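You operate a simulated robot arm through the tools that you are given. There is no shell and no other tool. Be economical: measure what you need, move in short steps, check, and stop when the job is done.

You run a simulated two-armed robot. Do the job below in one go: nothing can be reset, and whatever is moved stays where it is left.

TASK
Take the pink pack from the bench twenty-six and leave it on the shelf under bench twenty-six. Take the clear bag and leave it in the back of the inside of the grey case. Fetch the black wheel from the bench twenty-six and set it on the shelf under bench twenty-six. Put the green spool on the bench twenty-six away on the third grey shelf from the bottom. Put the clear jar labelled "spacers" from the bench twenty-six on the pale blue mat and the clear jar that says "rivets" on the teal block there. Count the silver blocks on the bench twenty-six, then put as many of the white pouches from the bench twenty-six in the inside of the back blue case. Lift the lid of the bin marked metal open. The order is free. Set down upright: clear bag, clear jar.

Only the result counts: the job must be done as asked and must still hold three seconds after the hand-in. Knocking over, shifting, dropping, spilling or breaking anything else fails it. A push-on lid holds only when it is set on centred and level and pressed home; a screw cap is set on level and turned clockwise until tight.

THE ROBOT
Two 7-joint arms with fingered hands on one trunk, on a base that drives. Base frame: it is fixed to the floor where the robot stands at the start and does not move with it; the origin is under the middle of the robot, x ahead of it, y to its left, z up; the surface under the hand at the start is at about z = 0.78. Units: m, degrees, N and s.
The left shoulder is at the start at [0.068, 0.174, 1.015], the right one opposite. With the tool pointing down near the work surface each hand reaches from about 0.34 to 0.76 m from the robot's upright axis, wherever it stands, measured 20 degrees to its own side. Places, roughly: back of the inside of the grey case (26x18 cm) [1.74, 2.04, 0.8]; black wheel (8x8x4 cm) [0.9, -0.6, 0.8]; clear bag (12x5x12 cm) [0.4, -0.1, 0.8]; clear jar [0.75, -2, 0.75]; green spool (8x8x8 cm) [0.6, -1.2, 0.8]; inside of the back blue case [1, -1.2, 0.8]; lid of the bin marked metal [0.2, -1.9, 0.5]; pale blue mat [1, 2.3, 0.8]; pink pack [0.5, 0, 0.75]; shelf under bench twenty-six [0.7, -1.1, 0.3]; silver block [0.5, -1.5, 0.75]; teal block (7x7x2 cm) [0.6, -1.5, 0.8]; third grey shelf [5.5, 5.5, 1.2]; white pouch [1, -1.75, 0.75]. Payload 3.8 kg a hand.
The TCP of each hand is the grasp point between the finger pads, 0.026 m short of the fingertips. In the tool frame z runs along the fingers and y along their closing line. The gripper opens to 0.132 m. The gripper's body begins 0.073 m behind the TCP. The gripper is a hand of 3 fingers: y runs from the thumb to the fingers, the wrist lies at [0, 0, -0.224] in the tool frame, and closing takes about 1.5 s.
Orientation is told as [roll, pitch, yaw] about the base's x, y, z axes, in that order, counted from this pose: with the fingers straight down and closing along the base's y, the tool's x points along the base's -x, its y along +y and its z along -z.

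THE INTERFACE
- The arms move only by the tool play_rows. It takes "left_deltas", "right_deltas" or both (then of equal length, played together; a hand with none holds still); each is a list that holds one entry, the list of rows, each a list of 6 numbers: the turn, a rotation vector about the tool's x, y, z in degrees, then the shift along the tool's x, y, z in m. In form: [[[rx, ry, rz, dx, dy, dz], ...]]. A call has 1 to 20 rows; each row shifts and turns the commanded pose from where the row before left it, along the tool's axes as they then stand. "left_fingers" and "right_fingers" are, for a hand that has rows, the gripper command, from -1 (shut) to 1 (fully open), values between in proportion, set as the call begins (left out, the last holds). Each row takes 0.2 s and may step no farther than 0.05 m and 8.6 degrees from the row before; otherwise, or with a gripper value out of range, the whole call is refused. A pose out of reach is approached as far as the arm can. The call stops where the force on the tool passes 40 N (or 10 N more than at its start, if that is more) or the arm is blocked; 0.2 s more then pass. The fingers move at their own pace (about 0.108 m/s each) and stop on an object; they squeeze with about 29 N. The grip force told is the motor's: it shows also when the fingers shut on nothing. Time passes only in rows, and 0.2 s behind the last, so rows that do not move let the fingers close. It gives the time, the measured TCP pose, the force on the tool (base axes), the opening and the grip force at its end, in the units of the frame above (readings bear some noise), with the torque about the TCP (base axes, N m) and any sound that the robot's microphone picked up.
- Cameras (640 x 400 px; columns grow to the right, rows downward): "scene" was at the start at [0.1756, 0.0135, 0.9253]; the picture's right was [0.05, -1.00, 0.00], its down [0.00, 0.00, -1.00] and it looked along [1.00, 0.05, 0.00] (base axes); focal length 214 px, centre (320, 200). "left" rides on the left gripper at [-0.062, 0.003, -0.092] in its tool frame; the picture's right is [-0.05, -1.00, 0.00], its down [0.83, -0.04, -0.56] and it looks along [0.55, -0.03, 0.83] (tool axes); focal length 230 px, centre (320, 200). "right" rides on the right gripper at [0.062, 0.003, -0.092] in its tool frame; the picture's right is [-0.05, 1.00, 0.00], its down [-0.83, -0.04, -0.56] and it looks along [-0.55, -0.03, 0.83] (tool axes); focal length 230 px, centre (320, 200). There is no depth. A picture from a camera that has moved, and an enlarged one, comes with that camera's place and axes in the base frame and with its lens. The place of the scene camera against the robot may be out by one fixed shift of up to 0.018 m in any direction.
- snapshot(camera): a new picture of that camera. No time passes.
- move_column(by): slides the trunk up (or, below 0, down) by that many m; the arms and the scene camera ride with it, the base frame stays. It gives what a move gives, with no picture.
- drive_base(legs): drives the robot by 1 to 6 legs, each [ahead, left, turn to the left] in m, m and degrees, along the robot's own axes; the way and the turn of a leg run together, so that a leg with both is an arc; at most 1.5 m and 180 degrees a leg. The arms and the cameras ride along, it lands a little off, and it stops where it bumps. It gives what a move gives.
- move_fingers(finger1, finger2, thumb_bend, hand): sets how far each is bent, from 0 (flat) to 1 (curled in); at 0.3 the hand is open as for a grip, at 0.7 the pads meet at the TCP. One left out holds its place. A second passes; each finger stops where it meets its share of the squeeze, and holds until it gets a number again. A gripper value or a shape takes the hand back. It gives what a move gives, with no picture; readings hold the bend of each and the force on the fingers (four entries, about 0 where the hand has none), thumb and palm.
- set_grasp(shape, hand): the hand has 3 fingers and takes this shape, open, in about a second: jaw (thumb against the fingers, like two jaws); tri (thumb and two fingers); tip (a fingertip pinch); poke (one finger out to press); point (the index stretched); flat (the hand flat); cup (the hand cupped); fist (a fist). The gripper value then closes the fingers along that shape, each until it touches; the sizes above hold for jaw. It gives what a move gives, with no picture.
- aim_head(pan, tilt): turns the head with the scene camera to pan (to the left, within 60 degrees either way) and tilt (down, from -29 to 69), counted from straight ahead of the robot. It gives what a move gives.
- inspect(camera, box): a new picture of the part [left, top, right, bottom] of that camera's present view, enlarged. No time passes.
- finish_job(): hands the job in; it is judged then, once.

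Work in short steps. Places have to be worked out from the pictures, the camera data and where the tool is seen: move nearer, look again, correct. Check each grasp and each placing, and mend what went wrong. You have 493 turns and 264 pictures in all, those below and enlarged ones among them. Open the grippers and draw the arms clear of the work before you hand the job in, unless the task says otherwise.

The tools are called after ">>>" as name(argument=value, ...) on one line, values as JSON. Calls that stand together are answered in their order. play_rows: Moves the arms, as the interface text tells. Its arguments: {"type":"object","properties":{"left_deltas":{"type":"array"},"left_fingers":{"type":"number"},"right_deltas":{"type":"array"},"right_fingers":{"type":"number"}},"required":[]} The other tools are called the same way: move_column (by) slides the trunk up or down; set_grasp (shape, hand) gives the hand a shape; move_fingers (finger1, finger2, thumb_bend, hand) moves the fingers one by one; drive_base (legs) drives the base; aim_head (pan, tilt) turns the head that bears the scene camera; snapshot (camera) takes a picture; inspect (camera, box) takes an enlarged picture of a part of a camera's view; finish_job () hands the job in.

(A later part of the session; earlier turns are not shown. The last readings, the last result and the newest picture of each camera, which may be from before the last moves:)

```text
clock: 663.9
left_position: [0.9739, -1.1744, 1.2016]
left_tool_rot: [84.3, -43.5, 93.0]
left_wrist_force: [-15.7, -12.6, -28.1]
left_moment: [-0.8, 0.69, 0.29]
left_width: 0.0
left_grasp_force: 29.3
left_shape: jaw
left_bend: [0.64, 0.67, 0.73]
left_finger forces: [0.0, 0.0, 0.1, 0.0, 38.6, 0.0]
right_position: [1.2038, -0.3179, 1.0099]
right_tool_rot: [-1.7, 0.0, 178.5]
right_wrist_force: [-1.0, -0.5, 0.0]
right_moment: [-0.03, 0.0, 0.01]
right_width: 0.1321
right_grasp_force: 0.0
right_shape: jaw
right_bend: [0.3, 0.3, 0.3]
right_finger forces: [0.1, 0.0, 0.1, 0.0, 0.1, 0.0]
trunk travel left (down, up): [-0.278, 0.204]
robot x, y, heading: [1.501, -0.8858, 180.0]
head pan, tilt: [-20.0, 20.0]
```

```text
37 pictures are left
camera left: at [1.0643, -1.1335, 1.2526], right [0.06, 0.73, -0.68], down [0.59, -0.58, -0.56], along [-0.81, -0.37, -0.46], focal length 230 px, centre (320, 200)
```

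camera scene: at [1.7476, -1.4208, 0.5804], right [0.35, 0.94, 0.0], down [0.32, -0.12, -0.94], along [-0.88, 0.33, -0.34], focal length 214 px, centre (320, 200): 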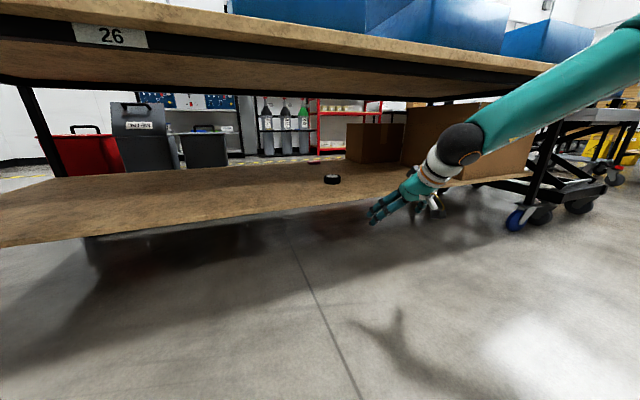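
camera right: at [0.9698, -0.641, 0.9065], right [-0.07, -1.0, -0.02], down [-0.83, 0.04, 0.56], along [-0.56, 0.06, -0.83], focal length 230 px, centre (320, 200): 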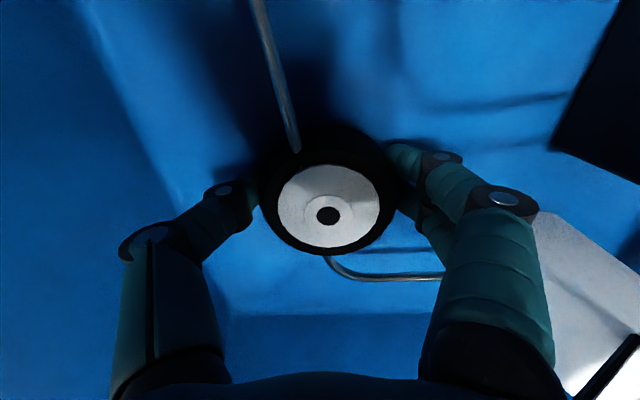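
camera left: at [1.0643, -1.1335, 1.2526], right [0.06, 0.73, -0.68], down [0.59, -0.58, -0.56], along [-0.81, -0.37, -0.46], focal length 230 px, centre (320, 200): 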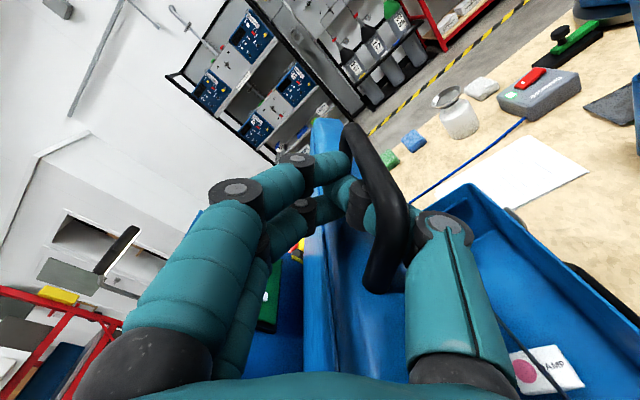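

~47°, DAMP pouch visible inside. Correct inward and continue to ~65°, then open the fingers and straighten the thumb.

>>> play_rows(left_deltas=[[[0, 0, 0, 0.012, 0, 0.004], [0, -0.5, -5.9, 0.006, 0.032, -0.002], [0, -0.5, -5.9, 0.006, 0.032, -0.002], [0, -0.5, -5.9, 0.005, 0.032, -0.002]]])

>>> move_fingers(hand="left", finger1=0.3, finger2=0.3)

>>> move_fingers(hand="left", thumb_bend=0.6)

>>> snapshot(camera="left")

```text
clock: 664.2
left_position: [0.9744, -1.173, 1.2012]
left_tool_rot: [84.2, -43.3, 93.1]
left_wrist_force: [-12.6, -5.4, -16.7]
left_moment: [-0.38, 0.43, 0.25]
left_width: 0.0
left_grasp_force: 28.9
left_shape: jaw
left_bend: [0.64, 0.67, 0.73]
left_finger forces: [0.0, 0.0, 0.0, 0.0, 26.9, 0.0]
right_position: [1.2058, -0.3165, 1.0101]
right_tool_rot: [-1.6, -0.1, 178.4]
right_wrist_force: [-0.7, -0.1, -0.2]
right_moment: [0.02, -0.01, -0.03]
right_width: 0.1318
right_grasp_force: 0.0
right_shape: jaw
right_bend: [0.3, 0.3, 0.3]
right_finger forces: [0.0, 0.0, 0.1, 0.1, 0.0, 0.1]
trunk travel left (down, up): [-0.278, 0.204]
robot x, y, heading: [1.5045, -0.8825, 179.4]
head pan, tilt: [-20.0, 20.0]
stopped in row 1 (left hand): the force on the tool passed its limit at 50 N (the readings are from after the stop); the commanded pose is now the measured one
```

```text
clock: 664.5
left_position: [0.9745, -1.1713, 1.1969]
left_tool_rot: [83.3, -43.2, 93.4]
left_wrist_force: [-25.4, 12.2, -26.8]
left_moment: [-0.3, 0.99, 0.83]
left_width: 0.0611
left_grasp_force: 20.8
left_shape: fingers
left_bend: [0.31, 0.33, 0.78]
left_finger forces: [0.0, 0.1, 0.0, 0.0, 41.2, 0.0]
right_position: [1.2062, -0.315, 1.0097]
right_tool_rot: [-1.4, 0.1, 178.5]
right_wrist_force: [-0.6, 0.2, 0.1]
right_moment: [0.03, -0.04, 0.01]
right_width: 0.1321
right_grasp_force: 0.1
right_shape: jaw
right_bend: [0.3, 0.3, 0.3]
right_finger forces: [0.0, 0.0, 0.1, 0.0, 0.0, 0.1]
trunk travel left (down, up): [-0.278, 0.204]
robot x, y, heading: [1.5022, -0.8811, 179.6]
head pan, tilt: [-20.0, 20.0]
stopped (left hand): the force on the tool passed its limit at 44 N (the readings are from after the stop); the commanded pose is now the measured one
```

```text
clock: 665.5
left_position: [0.9754, -1.1747, 1.2007]
left_tool_rot: [83.9, -43.5, 93.1]
left_wrist_force: [2.2, 0.9, -3.4]
left_moment: [-0.04, 0.03, 0.07]
left_width: 0.0854
left_grasp_force: 2.9
left_shape: fingers
left_bend: [0.3, 0.3, 0.6]
left_finger forces: [0.0, 0.0, 0.0, 0.1, 5.8, 0.1]
right_position: [1.2078, -0.3154, 1.0108]
right_tool_rot: [-1.5, -0.1, 178.4]
right_wrist_force: [-0.9, 0.1, -0.8]
right_moment: [-0.04, -0.01, -0.03]
right_width: 0.132
right_grasp_force: 0.1
right_shape: jaw
right_bend: [0.3, 0.3, 0.3]
right_finger forces: [0.1, 0.0, 0.0, 0.0, 0.0, 0.0]
trunk travel left (down, up): [-0.278, 0.204]
robot x, y, heading: [1.4994, -0.8816, 179.5]
head pan, tilt: [-20.0, 20.0]
```

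```text
36 pictures are left
camera left: at [1.066, -1.1328, 1.2514], right [0.07, 0.72, -0.69], down [0.59, -0.58, -0.56], along [-0.81, -0.37, -0.47], focal length 230 px, centre (320, 200)
```

left: 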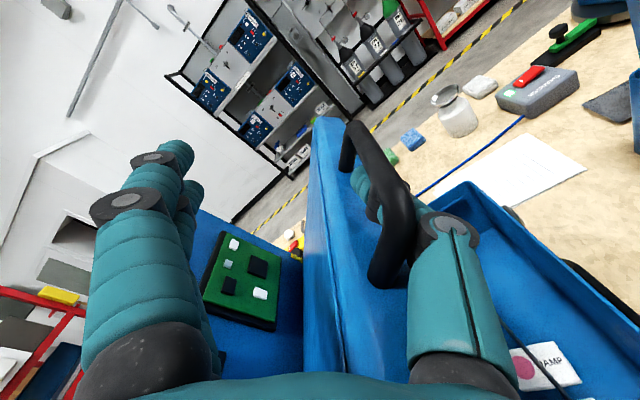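

The lid rests lightly on the straight thumb at ~45°. Continue the arc; the loose contact tolerates errors.

>>> play_rows(left_deltas=[[[0, -0.5, -5.9, 0.004, 0.033, -0.002], [0, -0.5, -5.9, 0.004, 0.033, -0.002], [0, -0.5, -5.9, 0.005, 0.033, -0.002], [0, -0.5, -5.9, 0.005, 0.033, -0.002], [0, -0.3, -4, 0.005, 0.03, 0]]])

>>> snapshot(camera="left")

```text
clock: 666.7
left_position: [0.9775, -1.3169, 1.2752]
left_tool_rot: [82.9, -71.1, 94.3]
left_wrist_force: [-4.9, 11.4, -9.6]
left_moment: [-0.2, 0.08, 0.55]
left_width: 0.0902
left_grasp_force: 10.4
left_shape: fingers
left_bend: [0.3, 0.3, 0.59]
left_finger forces: [0.0, 0.0, 0.1, 0.1, 20.7, 0.1]
right_position: [1.2081, -0.3146, 1.0098]
right_tool_rot: [-1.4, -0.1, 178.3]
right_wrist_force: [-0.7, -0.4, -0.2]
right_moment: [-0.03, 0.03, 0.02]
right_width: 0.1315
right_grasp_force: 0.1
right_shape: jaw
right_bend: [0.3, 0.3, 0.3]
right_finger forces: [0.0, 0.0, 0.0, 0.1, 0.0, 0.0]
trunk travel left (down, up): [-0.278, 0.204]
robot x, y, heading: [1.5017, -0.8816, 179.4]
head pan, tilt: [-20.0, 20.0]
```

```text
35 pictures are left
camera left: at [1.0678, -1.3036, 1.3376], right [0.05, 0.96, -0.27], down [0.58, -0.25, -0.78], along [-0.82, -0.12, -0.57], focal length 230 px, centre (320, 200)
```

left: 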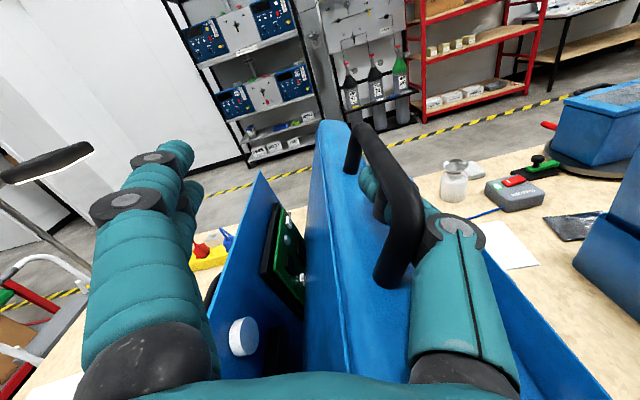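

As before. Push on toward −y past vertical.

>>> play_rows(left_deltas=[[[0, 0, 0, 0.003, 0.02, 0], [0, 0, 0, 0.004, 0.02, 0], [0, 0, 0, 0.005, 0.02, 0], [0, 0, 0, 0.005, 0.02, 0], [0, 0, 0, 0.006, 0.018, 0], [0, 0, 0, 0.007, 0.018, 0], [0, 0, 0, 0.008, 0.018, 0]]])

>>> snapshot(camera="left")

```text
clock: 668.3
left_position: [0.9755, -1.4557, 1.2863]
left_tool_rot: [84.5, -71.0, 92.9]
left_wrist_force: [8.9, 3.1, 28.2]
left_moment: [0.78, -2.32, -0.38]
left_width: 0.0859
left_grasp_force: 14.8
left_shape: fingers
left_bend: [0.3, 0.3, 0.6]
left_finger forces: [0.0, 0.1, 0.1, 0.1, 9.3, 20.7]
right_position: [1.2103, -0.3155, 1.0094]
right_tool_rot: [-1.4, -0.3, 178.6]
right_wrist_force: [0.0, -0.6, 0.0]
right_moment: [0.02, 0.0, 0.02]
right_width: 0.1323
right_grasp_force: 0.1
right_shape: jaw
right_bend: [0.3, 0.3, 0.3]
right_finger forces: [0.0, 0.0, 0.1, 0.0, 0.0, 0.0]
trunk travel left (down, up): [-0.278, 0.204]
robot x, y, heading: [1.4993, -0.8795, 179.7]
head pan, tilt: [-20.0, 20.0]
```

```text
34 pictures are left
camera left: at [1.0667, -1.4424, 1.3481], right [0.05, 0.96, -0.27], down [0.57, -0.25, -0.78], along [-0.82, -0.12, -0.56], focal length 230 px, centre (320, 200)
```

left: 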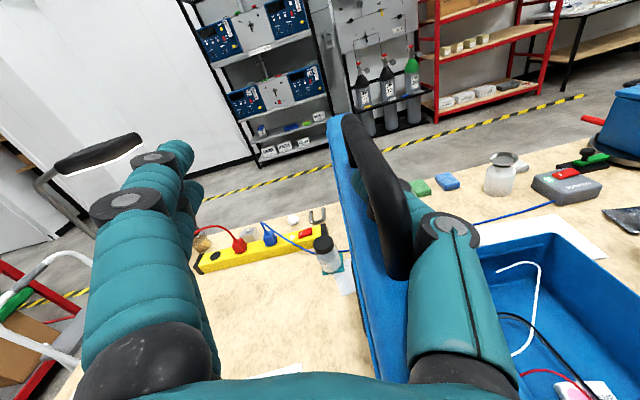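

Past vertical. Slightly raise, open the thumb, push a bit more to its stop, then lift out.

>>> play_rows(left_deltas=[[[0, 0, 0, -0.008, 0, 0], [0, 0, 0, 0.002, 0.018, 0], [0, 0, 0, 0.003, 0.018, 0]]])

>>> move_fingers(hand="left", thumb_bend=0.3)

>>> play_rows(left_deltas=[[[0, 0, 0, 0.002, 0.02, 0], [0, 0, 0, 0.002, 0.02, 0]]])

>>> snapshot(camera="left")

```text
clock: 669.1
left_position: [0.9671, -1.4901, 1.2925]
left_tool_rot: [81.9, -71.0, 95.4]
left_wrist_force: [-0.5, 0.1, -0.2]
left_moment: [0.0, -0.01, -0.02]
left_width: 0.084
left_grasp_force: 0.1
left_shape: fingers
left_bend: [0.3, 0.3, 0.6]
left_finger forces: [0.1, 0.0, 0.0, 0.0, 0.0, 0.0]
right_position: [1.2072, -0.3161, 1.01]
right_tool_rot: [-1.5, -0.1, 178.4]
right_wrist_force: [-0.2, 0.6, -0.9]
right_moment: [0.03, -0.01, 0.01]
right_width: 0.1322
right_grasp_force: 0.1
right_shape: jaw
right_bend: [0.3, 0.3, 0.3]
right_finger forces: [0.1, 0.0, 0.0, 0.0, 0.0, 0.0]
trunk travel left (down, up): [-0.278, 0.204]
robot x, y, heading: [1.498, -0.8809, 179.4]
head pan, tilt: [-20.0, 20.0]
```

```text
clock: 670.1
left_position: [0.9677, -1.4907, 1.296]
left_tool_rot: [82.4, -71.0, 94.8]
left_wrist_force: [-0.2, -0.5, -0.4]
left_moment: [-0.03, 0.01, 0.0]
left_width: 0.134
left_grasp_force: 0.1
left_shape: fingers
left_bend: [0.3, 0.3, 0.3]
left_finger forces: [0.1, 0.0, 0.0, 0.0, 0.1, 0.0]
right_position: [1.2073, -0.3162, 1.0105]
right_tool_rot: [-1.5, -0.1, 178.4]
right_wrist_force: [0.2, -0.8, 0.3]
right_moment: [-0.04, -0.01, 0.02]
right_width: 0.1321
right_grasp_force: 0.1
right_shape: jaw
right_bend: [0.3, 0.3, 0.3]
right_finger forces: [0.1, 0.0, 0.0, 0.1, 0.1, 0.0]
trunk travel left (down, up): [-0.278, 0.204]
robot x, y, heading: [1.5042, -0.8806, 179.1]
head pan, tilt: [-20.0, 20.0]
```

```text
clock: 670.7
left_position: [0.9683, -1.5275, 1.3066]
left_tool_rot: [82.5, -71.0, 94.7]
left_wrist_force: [1.7, 3.0, 0.5]
left_moment: [0.05, -0.05, 0.09]
left_width: 0.1353
left_grasp_force: 1.5
left_shape: fingers
left_bend: [0.3, 0.3, 0.3]
left_finger forces: [0.0, 0.0, 0.0, 0.1, 2.8, 0.0]
right_position: [1.2081, -0.315, 1.0106]
right_tool_rot: [-1.4, -0.2, 178.4]
right_wrist_force: [0.8, -0.2, -0.4]
right_moment: [0.01, 0.01, -0.02]
right_width: 0.1322
right_grasp_force: 0.1
right_shape: jaw
right_bend: [0.3, 0.3, 0.3]
right_finger forces: [0.0, 0.0, 0.0, 0.0, 0.0, 0.0]
trunk travel left (down, up): [-0.278, 0.204]
robot x, y, heading: [1.5004, -0.8806, 179.4]
head pan, tilt: [-20.0, 20.0]
```

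```text
33 pictures are left
camera left: at [1.0573, -1.5143, 1.3676], right [0.05, 0.96, -0.27], down [0.58, -0.25, -0.78], along [-0.81, -0.12, -0.57], focal length 230 px, centre (320, 200)
```

left: 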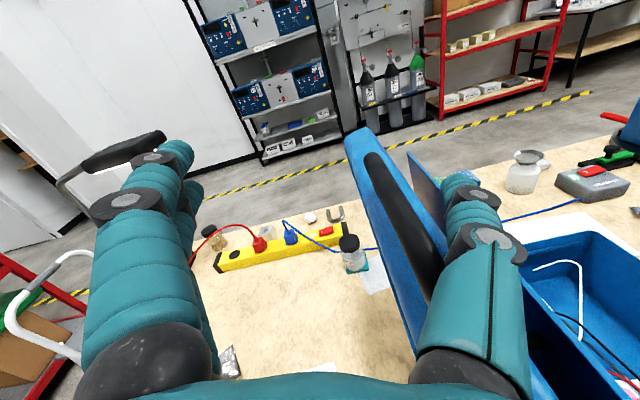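

The lid leans freely at its stop. I lift the hand, back straight out, and only then fold the left arm.

>>> play_rows(left_deltas=[[[0, 0, 0, -0.025, 0, 0], [0, 0, 0, -0.025, 0, 0]]])

>>> drive_base(legs=[[-0.6, 0, 0.5]])

>>> aim_head(pan=15, tilt=20)

>>> snapshot(camera="scene")

```text
clock: 671.3
left_position: [0.9645, -1.5124, 1.3508]
left_tool_rot: [82.4, -71.0, 95.0]
left_wrist_force: [0.4, 0.6, 0.4]
left_moment: [0.01, 0.01, 0.01]
left_width: 0.1346
left_grasp_force: 0.2
left_shape: fingers
left_bend: [0.3, 0.3, 0.3]
left_finger forces: [0.0, 0.0, 0.0, 0.0, 0.0, 0.0]
right_position: [1.2073, -0.3147, 1.0101]
right_tool_rot: [-1.5, -0.1, 178.4]
right_wrist_force: [-0.2, 0.5, 0.6]
right_moment: [0.0, -0.02, -0.05]
right_width: 0.1321
right_grasp_force: 0.1
right_shape: jaw
right_bend: [0.3, 0.3, 0.3]
right_finger forces: [0.1, 0.1, 0.1, 0.0, 0.1, 0.1]
trunk travel left (down, up): [-0.278, 0.204]
robot x, y, heading: [1.5019, -0.8831, 179.2]
head pan, tilt: [-20.0, 20.0]
```

```text
clock: 674.7
left_position: [1.5703, -1.5189, 1.3505]
left_tool_rot: [82.4, -71.0, 95.5]
left_wrist_force: [0.0, -0.6, 0.0]
left_moment: [0.04, 0.04, -0.06]
left_width: 0.1343
left_grasp_force: 0.1
left_shape: fingers
left_bend: [0.3, 0.3, 0.3]
left_finger forces: [0.1, 0.1, 0.0, 0.1, 0.0, 0.1]
right_position: [1.8023, -0.3206, 1.0096]
right_tool_rot: [-1.5, -0.1, 179.0]
right_wrist_force: [0.0, 0.0, 0.4]
right_moment: [-0.02, -0.01, 0.01]
right_width: 0.1323
right_grasp_force: 0.1
right_shape: jaw
right_bend: [0.3, 0.3, 0.3]
right_finger forces: [0.0, 0.0, 0.1, 0.0, 0.0, 0.0]
trunk travel left (down, up): [-0.278, 0.204]
robot x, y, heading: [2.0992, -0.8818, -179.6]
head pan, tilt: [-20.0, 20.0]
```

```text
clock: 675.7
left_position: [1.571, -1.5197, 1.3508]
left_tool_rot: [82.5, -71.0, 95.5]
left_wrist_force: [-0.1, -0.2, -0.6]
left_moment: [-0.02, -0.02, 0.02]
left_width: 0.1345
left_grasp_force: 0.1
left_shape: fingers
left_bend: [0.3, 0.3, 0.3]
left_finger forces: [0.0, 0.1, 0.0, 0.0, 0.0, 0.0]
right_position: [1.8021, -0.3207, 1.0105]
right_tool_rot: [-1.6, -0.1, 179.0]
right_wrist_force: [0.0, 0.2, -0.4]
right_moment: [0.0, -0.02, 0.01]
right_width: 0.1321
right_grasp_force: 0.0
right_shape: jaw
right_bend: [0.3, 0.3, 0.3]
right_finger forces: [0.1, 0.0, 0.1, 0.0, 0.0, 0.1]
trunk travel left (down, up): [-0.278, 0.204]
robot x, y, heading: [2.1019, -0.8834, -180.1]
head pan, tilt: [15.0, 20.0]
```

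```text
32 pictures are left
camera scene: at [1.9248, -0.8986, 0.8477], right [-0.26, 0.97, 0.0], down [0.33, 0.09, -0.94], along [-0.91, -0.24, -0.34], focal length 214 px, centre (320, 200)
```

scene: 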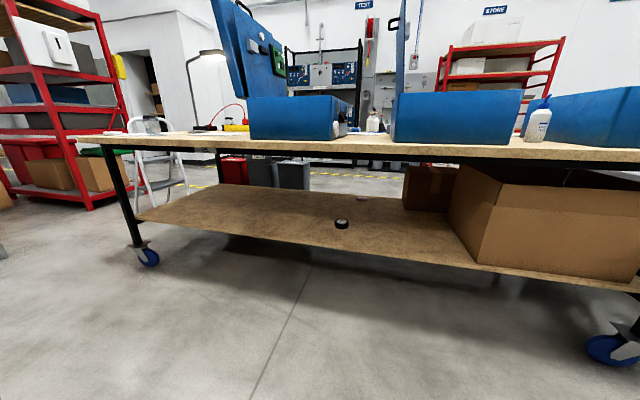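

Everything is restored: lid and panel open, wheel and pink pack on the shelf. Now fold the arms, raise the trunk, and drive around to the front for the spacers jar.

>>> move_column(by=0.2)

>>> play_rows(left_deltas=[[[0, 8, 0, 0.02, 0, 0], [0, 8, 0, 0.02, 0, 0], [0, 8, 0, 0.02, 0, 0], [0, 8, 0, 0.02, 0, 0.02], [0, 8, 0, 0.02, 0, 0.03], [0, 8, 0, 0.02, 0, 0.03], [0, 8, 0, 0, -0.02, 0.03], [0, 8, 0, 0, -0.02, 0.03], [0, 8, 0, 0, -0.03, 0.03], [0, 0, 0, 0, -0.04, 0], [0, 0, 0, 0, -0.04, 0], [0, 0, 0, 0, -0.04, 0]]], left_fingers=1)

>>> drive_base(legs=[[0, -1.5, 0], [0, -0.63, 0]])

```text
clock: 677.8
left_position: [1.6437, -1.5196, 1.6123]
left_tool_rot: [104.7, -70.4, 74.5]
left_wrist_force: [0.5, 0.4, 0.3]
left_moment: [0.02, 0.0, -0.02]
left_width: 0.1344
left_grasp_force: 0.0
left_shape: fingers
left_bend: [0.3, 0.3, 0.3]
left_finger forces: [0.1, 0.1, 0.0, 0.0, 0.1, 0.0]
right_position: [1.8002, -0.3211, 1.209]
right_tool_rot: [-1.5, 0.0, 179.0]
right_wrist_force: [-0.5, 0.7, -0.9]
right_moment: [-0.02, -0.04, 0.02]
right_width: 0.1318
right_grasp_force: 0.0
right_shape: jaw
right_bend: [0.3, 0.3, 0.3]
right_finger forces: [0.0, 0.0, 0.0, 0.0, 0.0, 0.0]
trunk travel left (down, up): [-0.478, 0.004]
robot x, y, heading: [2.1051, -0.8793, -179.7]
head pan, tilt: [15.0, 20.0]
```

```text
clock: 680.4
left_position: [1.584, -1.3797, 1.3466]
left_tool_rot: [24.0, -35.1, 165.0]
left_wrist_force: [-0.1, -0.8, -1.0]
left_moment: [-0.03, -0.02, -0.02]
left_width: 0.1321
left_grasp_force: 0.1
left_shape: jaw
left_bend: [0.3, 0.3, 0.3]
left_finger forces: [0.0, 0.1, 0.1, 0.0, 0.0, 0.0]
left hand out of reach, approached as far as the arm can: row 1, 2, 3, 4, 5, 7, 8, 9
right_position: [1.8014, -0.3191, 1.2097]
right_tool_rot: [-1.4, -0.1, 179.0]
right_wrist_force: [0.4, 0.5, 0.2]
right_moment: [-0.01, 0.01, 0.0]
right_width: 0.1317
right_grasp_force: 0.1
right_shape: jaw
right_bend: [0.3, 0.3, 0.3]
right_finger forces: [0.0, 0.0, 0.1, 0.0, 0.1, 0.0]
trunk travel left (down, up): [-0.478, 0.004]
robot x, y, heading: [2.1046, -0.8841, -179.9]
head pan, tilt: [15.0, 20.0]
```

```text
clock: 699.3
left_position: [1.5629, 0.7373, 1.347]
left_tool_rot: [23.9, -35.1, 165.9]
left_wrist_force: [-0.6, -0.1, 0.4]
left_moment: [-0.02, -0.01, 0.0]
left_width: 0.132
left_grasp_force: 0.1
left_shape: jaw
left_bend: [0.3, 0.3, 0.3]
left_finger forces: [0.0, 0.1, 0.0, 0.0, 0.0, 0.0]
right_position: [1.7631, 1.8008, 1.2094]
right_tool_rot: [-1.4, -0.2, 180.0]
right_wrist_force: [-0.4, -0.7, -0.7]
right_moment: [-0.02, -0.02, -0.04]
right_width: 0.1321
right_grasp_force: 0.1
right_shape: jaw
right_bend: [0.3, 0.3, 0.3]
right_finger forces: [0.1, 0.0, 0.0, 0.0, 0.1, 0.0]
trunk travel left (down, up): [-0.478, 0.004]
robot x, y, heading: [2.0734, 1.2438, -179.4]
head pan, tilt: [15.0, 20.0]
```

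Straighten the left hand, then drive along the corridor to the front side and turn around.

>>> play_rows(left_deltas=[[[8, 0, 0, 0, 0, 0], [8, 0, 0, 0, 0, 0], [8, 0, 0, 0, 0, 0], [0, 8.4, 0, 0, 0, 0], [0, 8.4, 0, 0, 0, 0], [0, 8.4, 0, 0, 0, 0], [0, 8.4, 0, 0, 0, 0]]])

>>> drive_base(legs=[[1.4, 0, -0.6], [1.35, 0, 0], [0, 0, 180]])

```text
clock: 700.9
left_position: [1.5944, 0.7447, 1.3299]
left_tool_rot: [1.9, -17.9, 163.4]
left_wrist_force: [-0.1, -0.4, 0.5]
left_moment: [0.0, -0.01, 0.0]
left_width: 0.1321
left_grasp_force: 0.1
left_shape: jaw
left_bend: [0.3, 0.3, 0.3]
left_finger forces: [0.0, 0.0, 0.0, 0.0, 0.0, 0.1]
left hand out of reach, approached as far as the arm can: row 4, 5, 6, 7
right_position: [1.7623, 1.7998, 1.2086]
right_tool_rot: [-1.5, -0.2, 179.9]
right_wrist_force: [0.5, 0.4, -0.4]
right_moment: [0.03, -0.02, -0.01]
right_width: 0.132
right_grasp_force: 0.1
right_shape: jaw
right_bend: [0.3, 0.3, 0.3]
right_finger forces: [0.0, 0.0, 0.1, 0.1, 0.0, 0.1]
trunk travel left (down, up): [-0.478, 0.004]
robot x, y, heading: [2.0744, 1.2441, -178.9]
head pan, tilt: [15.0, 20.0]
```

```text
clock: 721.6
left_position: [-0.2019, 1.7178, 1.3307]
left_tool_rot: [2.0, -18.0, -15.9]
left_wrist_force: [-0.6, -0.2, -0.9]
left_moment: [0.02, 0.02, -0.02]
left_width: 0.1323
left_grasp_force: 0.0
left_shape: jaw
left_bend: [0.3, 0.3, 0.3]
left_finger forces: [0.0, 0.0, 0.1, 0.0, 0.1, 0.1]
right_position: [-0.356, 0.6602, 1.2101]
right_tool_rot: [-1.6, -0.1, 0.8]
right_wrist_force: [0.0, 0.0, 0.8]
right_moment: [-0.03, -0.02, 0.03]
right_width: 0.1321
right_grasp_force: 0.1
right_shape: jaw
right_bend: [0.3, 0.3, 0.3]
right_finger forces: [0.0, 0.0, 0.0, 0.1, 0.0, 0.0]
trunk travel left (down, up): [-0.478, 0.004]
robot x, y, heading: [-0.673, 1.2107, 2.2]
head pan, tilt: [15.0, 20.0]
```

Now strafe right along the aisle to the bins' area.

>>> drive_base(legs=[[0, -1.5, -2.2], [0, -1.5, 0], [0, -0.45, 0]])

>>> aim_head(pan=5, tilt=20)

>>> inspect(camera="scene", box=[160, 40, 560, 290])

```text
clock: 751.8
left_position: [-0.1396, -1.73, 1.3301]
left_tool_rot: [2.0, -18.1, -16.6]
left_wrist_force: [-1.0, -1.0, 0.2]
left_moment: [0.0, 0.0, 0.04]
left_width: 0.1319
left_grasp_force: 0.1
left_shape: jaw
left_bend: [0.3, 0.3, 0.3]
left_finger forces: [0.0, 0.0, 0.1, 0.0, 0.0, 0.0]
right_position: [-0.3066, -2.7852, 1.2095]
right_tool_rot: [-1.4, -0.1, 0.1]
right_wrist_force: [-0.3, 0.6, 0.1]
right_moment: [0.01, 0.03, 0.0]
right_width: 0.132
right_grasp_force: 0.1
right_shape: jaw
right_bend: [0.3, 0.3, 0.3]
right_finger forces: [0.1, 0.0, 0.0, 0.0, 0.0, 0.1]
trunk travel left (down, up): [-0.478, 0.004]
robot x, y, heading: [-0.6188, -2.234, 1.1]
head pan, tilt: [15.0, 20.0]
```

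```text
clock: 752.5
left_position: [-0.1401, -1.7297, 1.3308]
left_tool_rot: [2.0, -18.1, -16.4]
left_wrist_force: [0.6, 0.0, -0.2]
left_moment: [0.01, 0.0, -0.02]
left_width: 0.1321
left_grasp_force: 0.0
left_shape: jaw
left_bend: [0.3, 0.3, 0.3]
left_finger forces: [0.0, 0.1, 0.0, 0.1, 0.1, 0.0]
right_position: [-0.3064, -2.7859, 1.2099]
right_tool_rot: [-1.5, -0.1, 0.1]
right_wrist_force: [-0.1, 0.4, 0.3]
right_moment: [-0.03, 0.02, 0.02]
right_width: 0.1321
right_grasp_force: 0.0
right_shape: jaw
right_bend: [0.3, 0.3, 0.3]
right_finger forces: [0.0, 0.1, 0.0, 0.1, 0.0, 0.1]
trunk travel left (down, up): [-0.478, 0.004]
robot x, y, heading: [-0.6162, -2.2305, 1.2]
head pan, tilt: [5.0, 20.0]
```

```text
1.60 times, centred on (360, 165) of scene
camera zoom: at [-0.4192, -2.2078, 1.0811], right [0.11, -0.99, 0.0], down [-0.34, -0.04, -0.94], along [0.93, 0.1, -0.34], focal length 343 px, centre (256, 256)
```

zoom: 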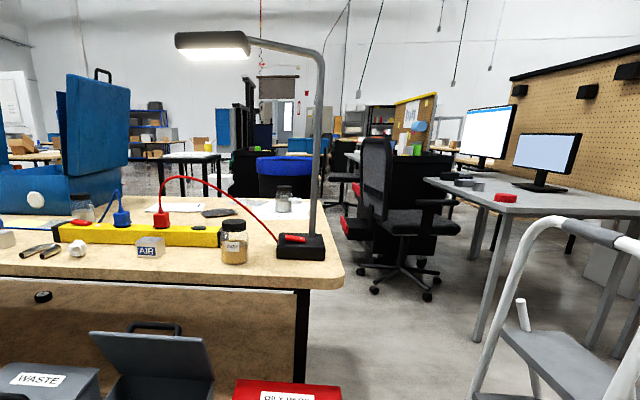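

I zoom on this jar's label to confirm it reads SPACERS.

>>> inspect(camera="scene", box=[270, 160, 350, 215])

```text
7.27 times, centred on (310, 188) of scene
camera zoom: at [-0.4192, -2.2078, 1.0811], right [0.11, -0.99, 0.0], down [-0.34, -0.04, -0.94], along [0.93, 0.1, -0.34], focal length 1560 px, centre (393, 291)
```

zoom: 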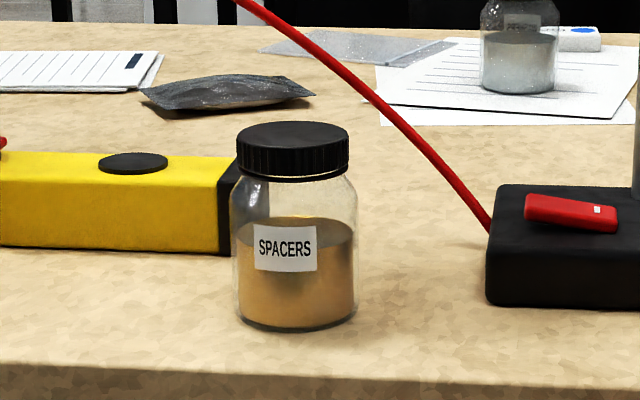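

SPACERS confirmed, at about (0.37, −2.073), with a desk lamp arching above it. I orient the left hand (yaw 0, 45° tilt) and bring it in front at z≈0.97.

>>> play_rows(left_deltas=[[[-2.55, 0, -7.8, 0, 0, 0], [-2.55, 0, -7.8, 0, 0, 0], [0, -6.8, 0, 0, 0, 0], [0, -6.8, 0, 0, 0, 0], [0, -6.8, 0, 0, 0, 0], [0, -6.8, 0, 0, 0, 0], [0, 0, 0, 0.0255, -0.034, 0.0255], [0, 0, 0, 0.0255, -0.034, 0.0255], [0, 0, 0, 0.0255, -0.034, 0.0255], [0, 0, 0, 0.0255, -0.034, 0.0255], [0, 0, 0, 0.0255, -0.034, 0.0255], [0, 0, 0, 0.0255, -0.034, 0.0255], [0, 0, 0, 0.0255, -0.034, 0.0255], [0, 0, 0, 0.0255, -0.034, 0.0255], [0, 0, 0, 0.0255, -0.034, 0.0255], [0, 0, 0, 0.0255, -0.034, 0.0255]]], left_fingers=0.5)

```text
clock: 755.9
left_position: [-0.1484, -2.0145, 0.9927]
left_tool_rot: [2.7, -45.9, -1.5]
left_wrist_force: [-0.8, -0.2, -0.5]
left_moment: [0.0, 0.0, -0.01]
left_width: 0.099
left_grasp_force: 0.1
left_shape: jaw
left_bend: [0.63, 0.63, 0.6]
left_finger forces: [0.0, 0.0, 0.1, 0.1, 0.1, 0.0]
left hand out of reach, approached as far as the arm can: row 15, 16
right_position: [-0.3052, -2.7854, 1.2097]
right_tool_rot: [-1.5, -0.2, 0.0]
right_wrist_force: [0.7, 0.5, 0.4]
right_moment: [-0.03, -0.03, 0.02]
right_width: 0.1319
right_grasp_force: 0.2
right_shape: jaw
right_bend: [0.3, 0.3, 0.3]
right_finger forces: [0.0, 0.0, 0.0, 0.1, 0.0, 0.0]
trunk travel left (down, up): [-0.478, 0.004]
robot x, y, heading: [-0.6178, -2.2258, 1.2]
head pan, tilt: [5.0, 20.0]
```

Drive ahead 0.28 and right 0.05, then view through the left camera.

>>> drive_base(legs=[[0.28, -0.055, -1.2]])

>>> snapshot(camera="left")

```text
clock: 757.9
left_position: [0.1362, -2.0769, 0.9926]
left_tool_rot: [2.5, -45.9, -2.8]
left_wrist_force: [0.0, 0.0, -0.3]
left_moment: [0.0, 0.0, 0.01]
left_width: 0.0994
left_grasp_force: 0.2
left_shape: jaw
left_bend: [0.63, 0.63, 0.6]
left_finger forces: [0.0, 0.0, 0.0, 0.1, 0.1, 0.1]
right_position: [-0.0393, -2.8441, 1.2109]
right_tool_rot: [-1.5, -0.1, -1.1]
right_wrist_force: [0.0, 0.1, 0.4]
right_moment: [-0.01, 0.01, -0.02]
right_width: 0.1322
right_grasp_force: 0.1
right_shape: jaw
right_bend: [0.3, 0.3, 0.3]
right_finger forces: [0.1, 0.0, 0.0, 0.0, 0.0, 0.0]
trunk travel left (down, up): [-0.478, 0.004]
robot x, y, heading: [-0.3379, -2.2828, -0.1]
head pan, tilt: [5.0, 20.0]
```

```text
29 pictures are left
camera left: at [0.1137, -2.077, 1.1002], right [0.02, -1.0, 0.01], down [-0.98, -0.02, -0.21], along [0.21, 0.0, -0.98], focal length 230 px, centre (320, 200)
```

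left: 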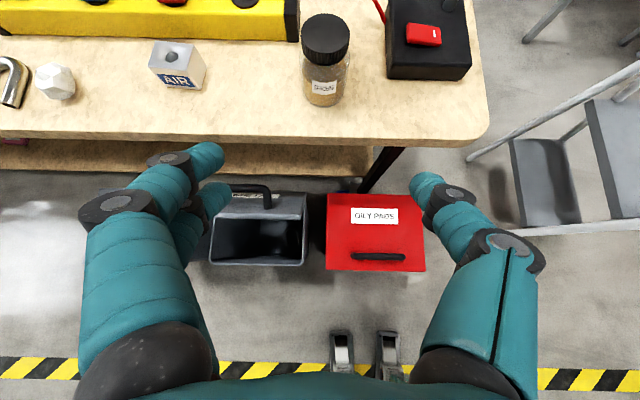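

Jar SPACERS at (0.367, −2.081). I advance to 8 cm before it.

>>> play_rows(left_deltas=[[[0, 0, 0, -0.0077, 0.001, 0.041], [0, 0, 0, -0.0077, 0.001, 0.041], [0, 0, 0, -0.0077, 0.001, 0.041], [0, 0, 0, -0.0077, 0.001, 0.041], [0, 0, 0, -0.0077, 0.001, 0.041]]])

>>> snapshot(camera="left")

```text
clock: 759.1
left_position: [0.2305, -1.9841, 0.9645]
left_tool_rot: [2.6, -45.6, -2.7]
left_wrist_force: [0.2, -0.7, 0.6]
left_moment: [0.03, 0.01, 0.0]
left_width: 0.0994
left_grasp_force: 0.0
left_shape: jaw
left_bend: [0.63, 0.63, 0.6]
left_finger forces: [0.1, 0.0, 0.0, 0.1, 0.1, 0.1]
left hand out of reach, approached as far as the arm can: row 1, 2, 3, 4, 5
right_position: [-0.0388, -2.8439, 1.21]
right_tool_rot: [-1.5, -0.1, -1.2]
right_wrist_force: [-0.4, 1.1, -0.2]
right_moment: [0.02, -0.01, 0.03]
right_width: 0.132
right_grasp_force: 0.0
right_shape: jaw
right_bend: [0.3, 0.3, 0.3]
right_finger forces: [0.1, 0.0, 0.0, 0.1, 0.0, 0.1]
trunk travel left (down, up): [-0.478, 0.004]
robot x, y, heading: [-0.3365, -2.2804, 0.1]
head pan, tilt: [5.0, 20.0]
```

```text
28 pictures are left
camera left: at [0.2072, -1.9838, 1.0723], right [0.02, -1.0, 0.01], down [-0.98, -0.02, -0.21], along [0.21, 0.0, -0.98], focal length 230 px, centre (320, 200)
```

left: 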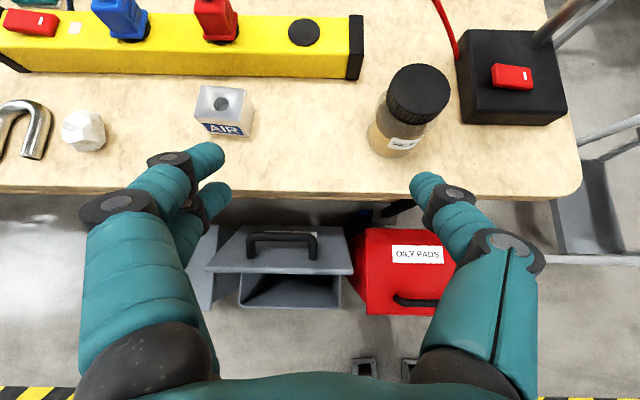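

The arm drifts sideways at this height; I compensate with base (right 9.7 cm) and trunk (−0.1), then check.

>>> drive_base(legs=[[0, -0.097, 0]])

>>> move_column(by=-0.08)

>>> play_rows(left_deltas=[[[0, 0, 0, -0.0163, 0, 0.0163], [0, 0, 0, -0.0163, 0, 0.0163]]])

>>> snapshot(camera="left")

```text
clock: 760.6
left_position: [0.2302, -2.0801, 0.9658]
left_tool_rot: [2.6, -45.7, -2.7]
left_wrist_force: [0.3, -0.2, -0.3]
left_moment: [0.0, -0.03, 0.03]
left_width: 0.0994
left_grasp_force: 0.0
left_shape: jaw
left_bend: [0.63, 0.63, 0.6]
left_finger forces: [0.1, 0.0, 0.1, 0.0, 0.0, 0.0]
right_position: [-0.0382, -2.939, 1.2102]
right_tool_rot: [-1.5, -0.1, -1.2]
right_wrist_force: [0.5, -0.7, 0.4]
right_moment: [-0.02, 0.01, -0.02]
right_width: 0.1322
right_grasp_force: 0.1
right_shape: jaw
right_bend: [0.3, 0.3, 0.3]
right_finger forces: [0.0, 0.0, 0.1, 0.0, 0.0, 0.0]
trunk travel left (down, up): [-0.478, 0.004]
robot x, y, heading: [-0.3372, -2.372, -0.1]
head pan, tilt: [5.0, 20.0]
```

```text
clock: 761.8
left_position: [0.2296, -2.0801, 0.8845]
left_tool_rot: [2.6, -45.8, -2.7]
left_wrist_force: [-0.4, 0.0, -0.3]
left_moment: [0.01, -0.01, -0.03]
left_width: 0.0994
left_grasp_force: 0.0
left_shape: jaw
left_bend: [0.63, 0.63, 0.6]
left_finger forces: [0.0, 0.0, 0.1, 0.0, 0.0, 0.0]
right_position: [-0.0408, -2.9395, 1.1311]
right_tool_rot: [-1.6, -0.1, -1.2]
right_wrist_force: [0.5, 0.3, 0.4]
right_moment: [0.02, -0.01, 0.02]
right_width: 0.1321
right_grasp_force: 0.0
right_shape: jaw
right_bend: [0.3, 0.3, 0.3]
right_finger forces: [0.1, 0.1, 0.0, 0.1, 0.1, 0.1]
trunk travel left (down, up): [-0.398, 0.084]
robot x, y, heading: [-0.3409, -2.377, -0.3]
head pan, tilt: [5.0, 20.0]
```

```text
clock: 762.4
left_position: [0.2764, -2.0817, 0.8844]
left_tool_rot: [2.5, -45.8, -2.7]
left_wrist_force: [0.2, 0.6, 0.4]
left_moment: [0.02, 0.02, -0.01]
left_width: 0.0991
left_grasp_force: 0.1
left_shape: jaw
left_bend: [0.63, 0.63, 0.6]
left_finger forces: [0.0, 0.1, 0.0, 0.0, 0.1, 0.1]
right_position: [-0.0383, -2.9405, 1.1295]
right_tool_rot: [-1.4, -0.1, -1.2]
right_wrist_force: [0.8, 0.9, -0.7]
right_moment: [0.01, -0.03, 0.0]
right_width: 0.1322
right_grasp_force: 0.2
right_shape: jaw
right_bend: [0.3, 0.3, 0.3]
right_finger forces: [0.0, 0.0, 0.1, 0.0, 0.1, 0.1]
trunk travel left (down, up): [-0.398, 0.084]
robot x, y, heading: [-0.3388, -2.3753, -0.1]
head pan, tilt: [5.0, 20.0]
```

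```text
27 pictures are left
camera left: at [0.2534, -2.0808, 0.9929], right [0.02, -1.0, 0.01], down [-0.98, -0.02, -0.21], along [0.21, 0.0, -0.98], focal length 230 px, centre (320, 200)
```

left: 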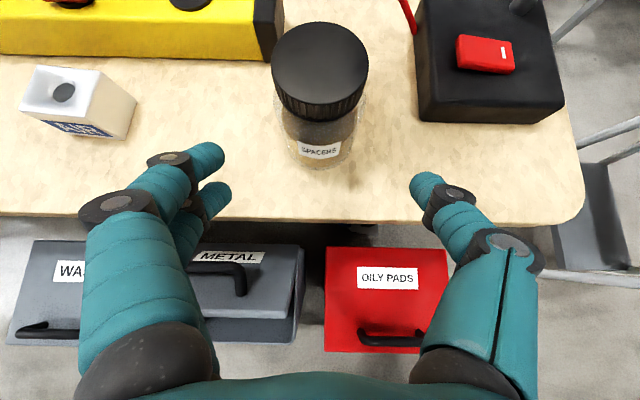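

I notice the METAL lid now looks shut (my elbow must have nudged it) — I'll reopen it afterwards. First finish the jar: advance and grasp.

>>> play_rows(left_deltas=[[[0, 0, 0, -0.0062, 0, 0.036], [0, 0, 0, -0.0062, 0, 0.036], [0, 0, 0, -0.0062, 0, 0.036]]])

>>> snapshot(camera="left")

```text
clock: 763.2
left_position: [0.3376, -2.0646, 0.8429]
left_tool_rot: [2.5, -45.8, -2.6]
left_wrist_force: [0.4, -0.3, 0.3]
left_moment: [-0.01, -0.01, 0.01]
left_width: 0.0993
left_grasp_force: 0.0
left_shape: jaw
left_bend: [0.63, 0.63, 0.6]
left_finger forces: [0.0, 0.1, 0.1, 0.0, 0.1, 0.0]
left hand out of reach, approached as far as the arm can: row 2, 3
right_position: [-0.0386, -2.9404, 1.1301]
right_tool_rot: [-1.4, -0.1, -1.3]
right_wrist_force: [-1.4, -0.2, 0.2]
right_moment: [0.02, 0.0, 0.02]
right_width: 0.1319
right_grasp_force: 0.0
right_shape: jaw
right_bend: [0.3, 0.3, 0.3]
right_finger forces: [0.1, 0.0, 0.0, 0.1, 0.0, 0.0]
trunk travel left (down, up): [-0.398, 0.084]
robot x, y, heading: [-0.3399, -2.3804, -0.0]
head pan, tilt: [5.0, 20.0]
```

```text
26 pictures are left
camera left: at [0.3147, -2.0642, 0.9504], right [0.02, -1.0, 0.01], down [-0.98, -0.02, -0.21], along [0.21, 0.0, -0.98], focal length 230 px, centre (320, 200)
```

left: 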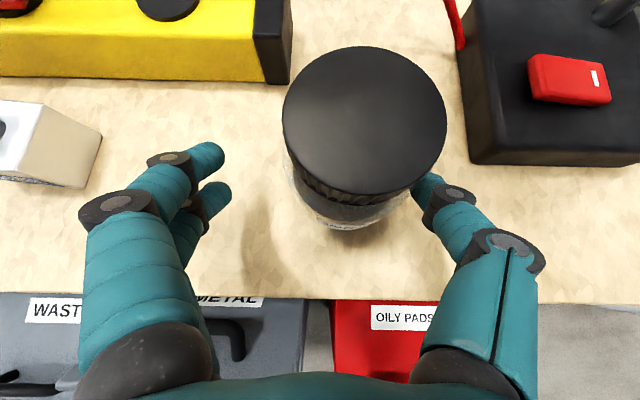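

Correct with the base: 1.7 cm right, 3 cm forward, and trunk −2 cm, then close.

>>> drive_base(legs=[[0, -0.018, 0], [0.03, 0, 0]])

>>> move_column(by=-0.02)

>>> snapshot(camera="left")

```text
clock: 764.5
left_position: [0.3664, -2.0827, 0.8432]
left_tool_rot: [2.4, -45.7, -2.7]
left_wrist_force: [1.4, 0.2, -0.3]
left_moment: [-0.01, 0.01, 0.03]
left_width: 0.0992
left_grasp_force: 0.0
left_shape: jaw
left_bend: [0.63, 0.63, 0.6]
left_finger forces: [0.1, 0.0, 0.0, 0.0, 0.0, 0.0]
right_position: [-0.0094, -2.9578, 1.1297]
right_tool_rot: [-1.5, -0.1, -1.2]
right_wrist_force: [0.8, -0.6, 0.0]
right_moment: [0.03, 0.02, -0.03]
right_width: 0.1325
right_grasp_force: 0.2
right_shape: jaw
right_bend: [0.3, 0.3, 0.3]
right_finger forces: [0.0, 0.0, 0.0, 0.0, 0.0, 0.0]
trunk travel left (down, up): [-0.398, 0.084]
robot x, y, heading: [-0.3067, -2.3959, 0.1]
head pan, tilt: [5.0, 20.0]
```

```text
clock: 765.2
left_position: [0.3675, -2.0819, 0.8231]
left_tool_rot: [2.4, -45.8, -2.6]
left_wrist_force: [-0.8, -0.5, 0.8]
left_moment: [-0.01, -0.01, 0.01]
left_width: 0.0993
left_grasp_force: 0.0
left_shape: jaw
left_bend: [0.63, 0.63, 0.6]
left_finger forces: [0.1, 0.0, 0.0, 0.0, 0.0, 0.0]
right_position: [-0.0108, -2.9584, 1.1102]
right_tool_rot: [-1.5, -0.1, -1.2]
right_wrist_force: [-0.1, -0.6, -1.0]
right_moment: [-0.01, -0.02, 0.02]
right_width: 0.1319
right_grasp_force: 0.0
right_shape: jaw
right_bend: [0.3, 0.3, 0.3]
right_finger forces: [0.1, 0.0, 0.0, 0.0, 0.0, 0.0]
trunk travel left (down, up): [-0.378, 0.104]
robot x, y, heading: [-0.3111, -2.3941, -0.3]
head pan, tilt: [5.0, 20.0]
```

```text
25 pictures are left
camera left: at [0.3441, -2.0822, 0.9308], right [0.02, -1.0, 0.01], down [-0.98, -0.02, -0.21], along [0.21, 0.0, -0.98], focal length 230 px, centre (320, 200)
```

left: 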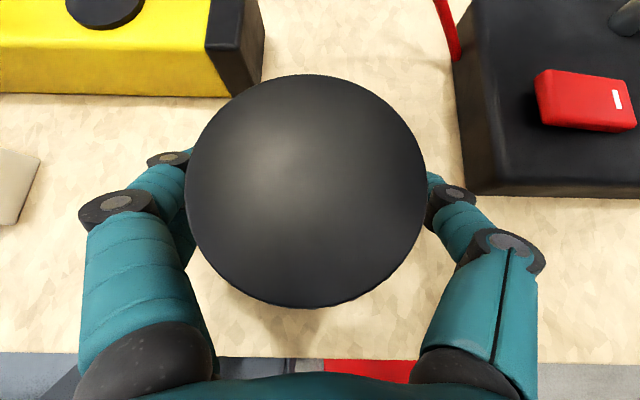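

Centred. Close, then lift with the trunk.

>>> play_rows(left_deltas=[[[0, 0, 0, 0, 0, 0], [0, 0, 0, 0, 0, 0], [0, 0, 0, 0, 0, 0], [0, 0, 0, 0, 0, 0], [0, 0, 0, 0, 0, 0], [0, 0, 0, 0, 0, 0]]], left_fingers=-1)

>>> move_column(by=0.1)

>>> drive_base(legs=[[-0.33, 0, 0]])

>>> aim_head(pan=25, tilt=45)

>>> snapshot(camera="scene")

```text
clock: 766.6
left_position: [0.3684, -2.0826, 0.8222]
left_tool_rot: [2.5, -45.6, -2.8]
left_wrist_force: [1.9, -0.4, -0.4]
left_moment: [0.04, -0.01, -0.05]
left_width: 0.0483
left_grasp_force: 28.8
left_shape: jaw
left_bend: [0.74, 0.73, 0.71]
left_finger forces: [10.7, 12.4, 0.1, 0.0, 24.0, 0.0]
right_position: [-0.0103, -2.9589, 1.1099]
right_tool_rot: [-1.5, -0.2, -1.3]
right_wrist_force: [0.2, -0.2, 0.2]
right_moment: [-0.01, 0.04, 0.02]
right_width: 0.1318
right_grasp_force: 0.0
right_shape: jaw
right_bend: [0.3, 0.3, 0.3]
right_finger forces: [0.1, 0.0, 0.1, 0.0, 0.0, 0.0]
trunk travel left (down, up): [-0.378, 0.104]
robot x, y, heading: [-0.3102, -2.3972, -0.0]
head pan, tilt: [5.0, 20.0]
```

```text
clock: 767.9
left_position: [0.365, -2.082, 1.1091]
left_tool_rot: [4.0, -61.5, -3.9]
left_wrist_force: [0.8, -0.2, -4.3]
left_moment: [-0.01, -0.06, -0.03]
left_width: 0.0474
left_grasp_force: 28.6
left_shape: jaw
left_bend: [0.74, 0.73, 0.71]
left_finger forces: [11.1, 11.8, 0.0, 0.0, 22.8, 0.0]
right_position: [-0.0069, -2.9571, 1.2091]
right_tool_rot: [-1.5, -0.1, -1.2]
right_wrist_force: [0.0, -0.6, -0.9]
right_moment: [-0.01, 0.04, 0.02]
right_width: 0.132
right_grasp_force: 0.1
right_shape: jaw
right_bend: [0.3, 0.3, 0.3]
right_finger forces: [0.1, 0.0, 0.1, 0.0, 0.0, 0.0]
trunk travel left (down, up): [-0.478, 0.004]
robot x, y, heading: [-0.3083, -2.3929, -0.1]
head pan, tilt: [5.0, 20.0]
```

```text
clock: 770.1
left_position: [0.0323, -2.0807, 1.1103]
left_tool_rot: [4.0, -61.6, -3.9]
left_wrist_force: [0.1, -0.3, -3.3]
left_moment: [-0.04, -0.05, -0.02]
left_width: 0.0477
left_grasp_force: 28.4
left_shape: jaw
left_bend: [0.74, 0.73, 0.71]
left_finger forces: [11.0, 11.8, 0.0, 0.0, 22.8, 0.0]
right_position: [-0.3398, -2.9574, 1.2098]
right_tool_rot: [-1.6, -0.1, -1.1]
right_wrist_force: [-0.2, 0.3, 1.3]
right_moment: [0.01, -0.03, 0.01]
right_width: 0.132
right_grasp_force: 0.1
right_shape: jaw
right_bend: [0.3, 0.3, 0.3]
right_finger forces: [0.1, 0.0, 0.0, 0.0, 0.0, 0.1]
trunk travel left (down, up): [-0.478, 0.004]
robot x, y, heading: [-0.6385, -2.3944, -0.2]
head pan, tilt: [5.0, 20.0]
```

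```text
clock: 771.0
left_position: [0.0323, -2.081, 1.1107]
left_tool_rot: [3.9, -61.7, -3.8]
left_wrist_force: [-0.2, 0.7, -4.7]
left_moment: [-0.02, -0.03, -0.01]
left_width: 0.0475
left_grasp_force: 29.4
left_shape: jaw
left_bend: [0.74, 0.73, 0.71]
left_finger forces: [11.1, 11.8, 0.0, 0.1, 22.8, 0.0]
right_position: [-0.3401, -2.9569, 1.2099]
right_tool_rot: [-1.5, -0.1, -1.0]
right_wrist_force: [1.1, -0.7, 0.5]
right_moment: [-0.02, 0.01, -0.01]
right_width: 0.1318
right_grasp_force: 0.1
right_shape: jaw
right_bend: [0.3, 0.3, 0.3]
right_finger forces: [0.1, 0.0, 0.1, 0.1, 0.0, 0.0]
trunk travel left (down, up): [-0.478, 0.004]
robot x, y, heading: [-0.6445, -2.3963, 0.0]
head pan, tilt: [25.0, 45.0]
```

```text
24 pictures are left
camera scene: at [-0.4604, -2.3511, 1.0423], right [0.42, -0.91, 0.0], down [-0.64, -0.3, -0.71], along [0.64, 0.3, -0.71], focal length 214 px, centre (320, 200)
```

scene: 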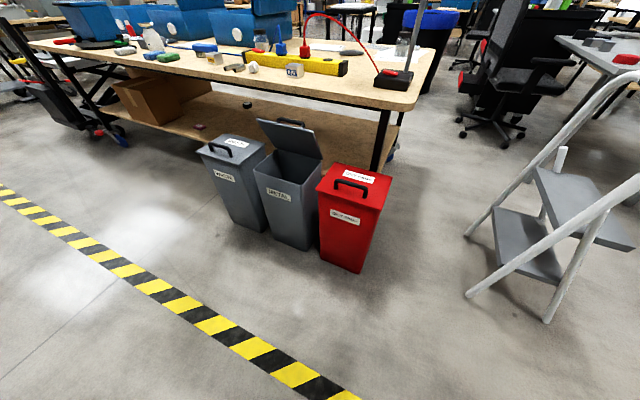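

METAL's lid is in fact still open. I set the jar back upright (pitch), then drive to the other bench.

>>> play_rows(left_deltas=[[[0, 8, 0, 0, 0, 0], [0, 8, 0, 0, 0, 0]]])

>>> drive_base(legs=[[0, 1.5, 0], [0, 1.5, 0], [0, 0.62, 0]])

```text
clock: 771.6
left_position: [0.0112, -2.0723, 1.1141]
left_tool_rot: [2.6, -45.6, -2.2]
left_wrist_force: [0.4, -0.6, -3.9]
left_moment: [-0.03, -0.06, 0.0]
left_width: 0.0453
left_grasp_force: 29.0
left_shape: jaw
left_bend: [0.74, 0.73, 0.72]
left_finger forces: [12.5, 11.7, 0.0, 0.1, 21.3, 0.1]
left hand out of reach, approached as far as the arm can: row 1, 2
right_position: [-0.341, -2.9563, 1.2101]
right_tool_rot: [-1.5, 0.0, -1.1]
right_wrist_force: [-0.1, -0.1, -0.2]
right_moment: [-0.01, 0.02, 0.01]
right_width: 0.1319
right_grasp_force: 0.1
right_shape: jaw
right_bend: [0.3, 0.3, 0.3]
right_finger forces: [0.0, 0.0, 0.0, 0.0, 0.0, 0.0]
trunk travel left (down, up): [-0.478, 0.004]
robot x, y, heading: [-0.6396, -2.3933, 0.1]
head pan, tilt: [25.0, 45.0]
```

```text
clock: 803.3
left_position: [0.0242, 1.5513, 1.1144]
left_tool_rot: [2.8, -45.7, -2.5]
left_wrist_force: [-0.1, 0.6, -3.7]
left_moment: [0.0, -0.02, -0.02]
left_width: 0.0449
left_grasp_force: 29.1
left_shape: jaw
left_bend: [0.74, 0.73, 0.72]
left_finger forces: [12.0, 11.7, 0.0, 0.0, 21.3, 0.0]
right_position: [-0.3314, 0.6675, 1.2106]
right_tool_rot: [-1.6, -0.1, -1.4]
right_wrist_force: [-0.1, -0.3, 1.5]
right_moment: [-0.01, -0.02, 0.03]
right_width: 0.132
right_grasp_force: 0.1
right_shape: jaw
right_bend: [0.3, 0.3, 0.3]
right_finger forces: [0.0, 0.0, 0.0, 0.1, 0.0, 0.0]
trunk travel left (down, up): [-0.478, 0.004]
robot x, y, heading: [-0.6295, 1.2302, -0.4]
head pan, tilt: [25.0, 45.0]
```

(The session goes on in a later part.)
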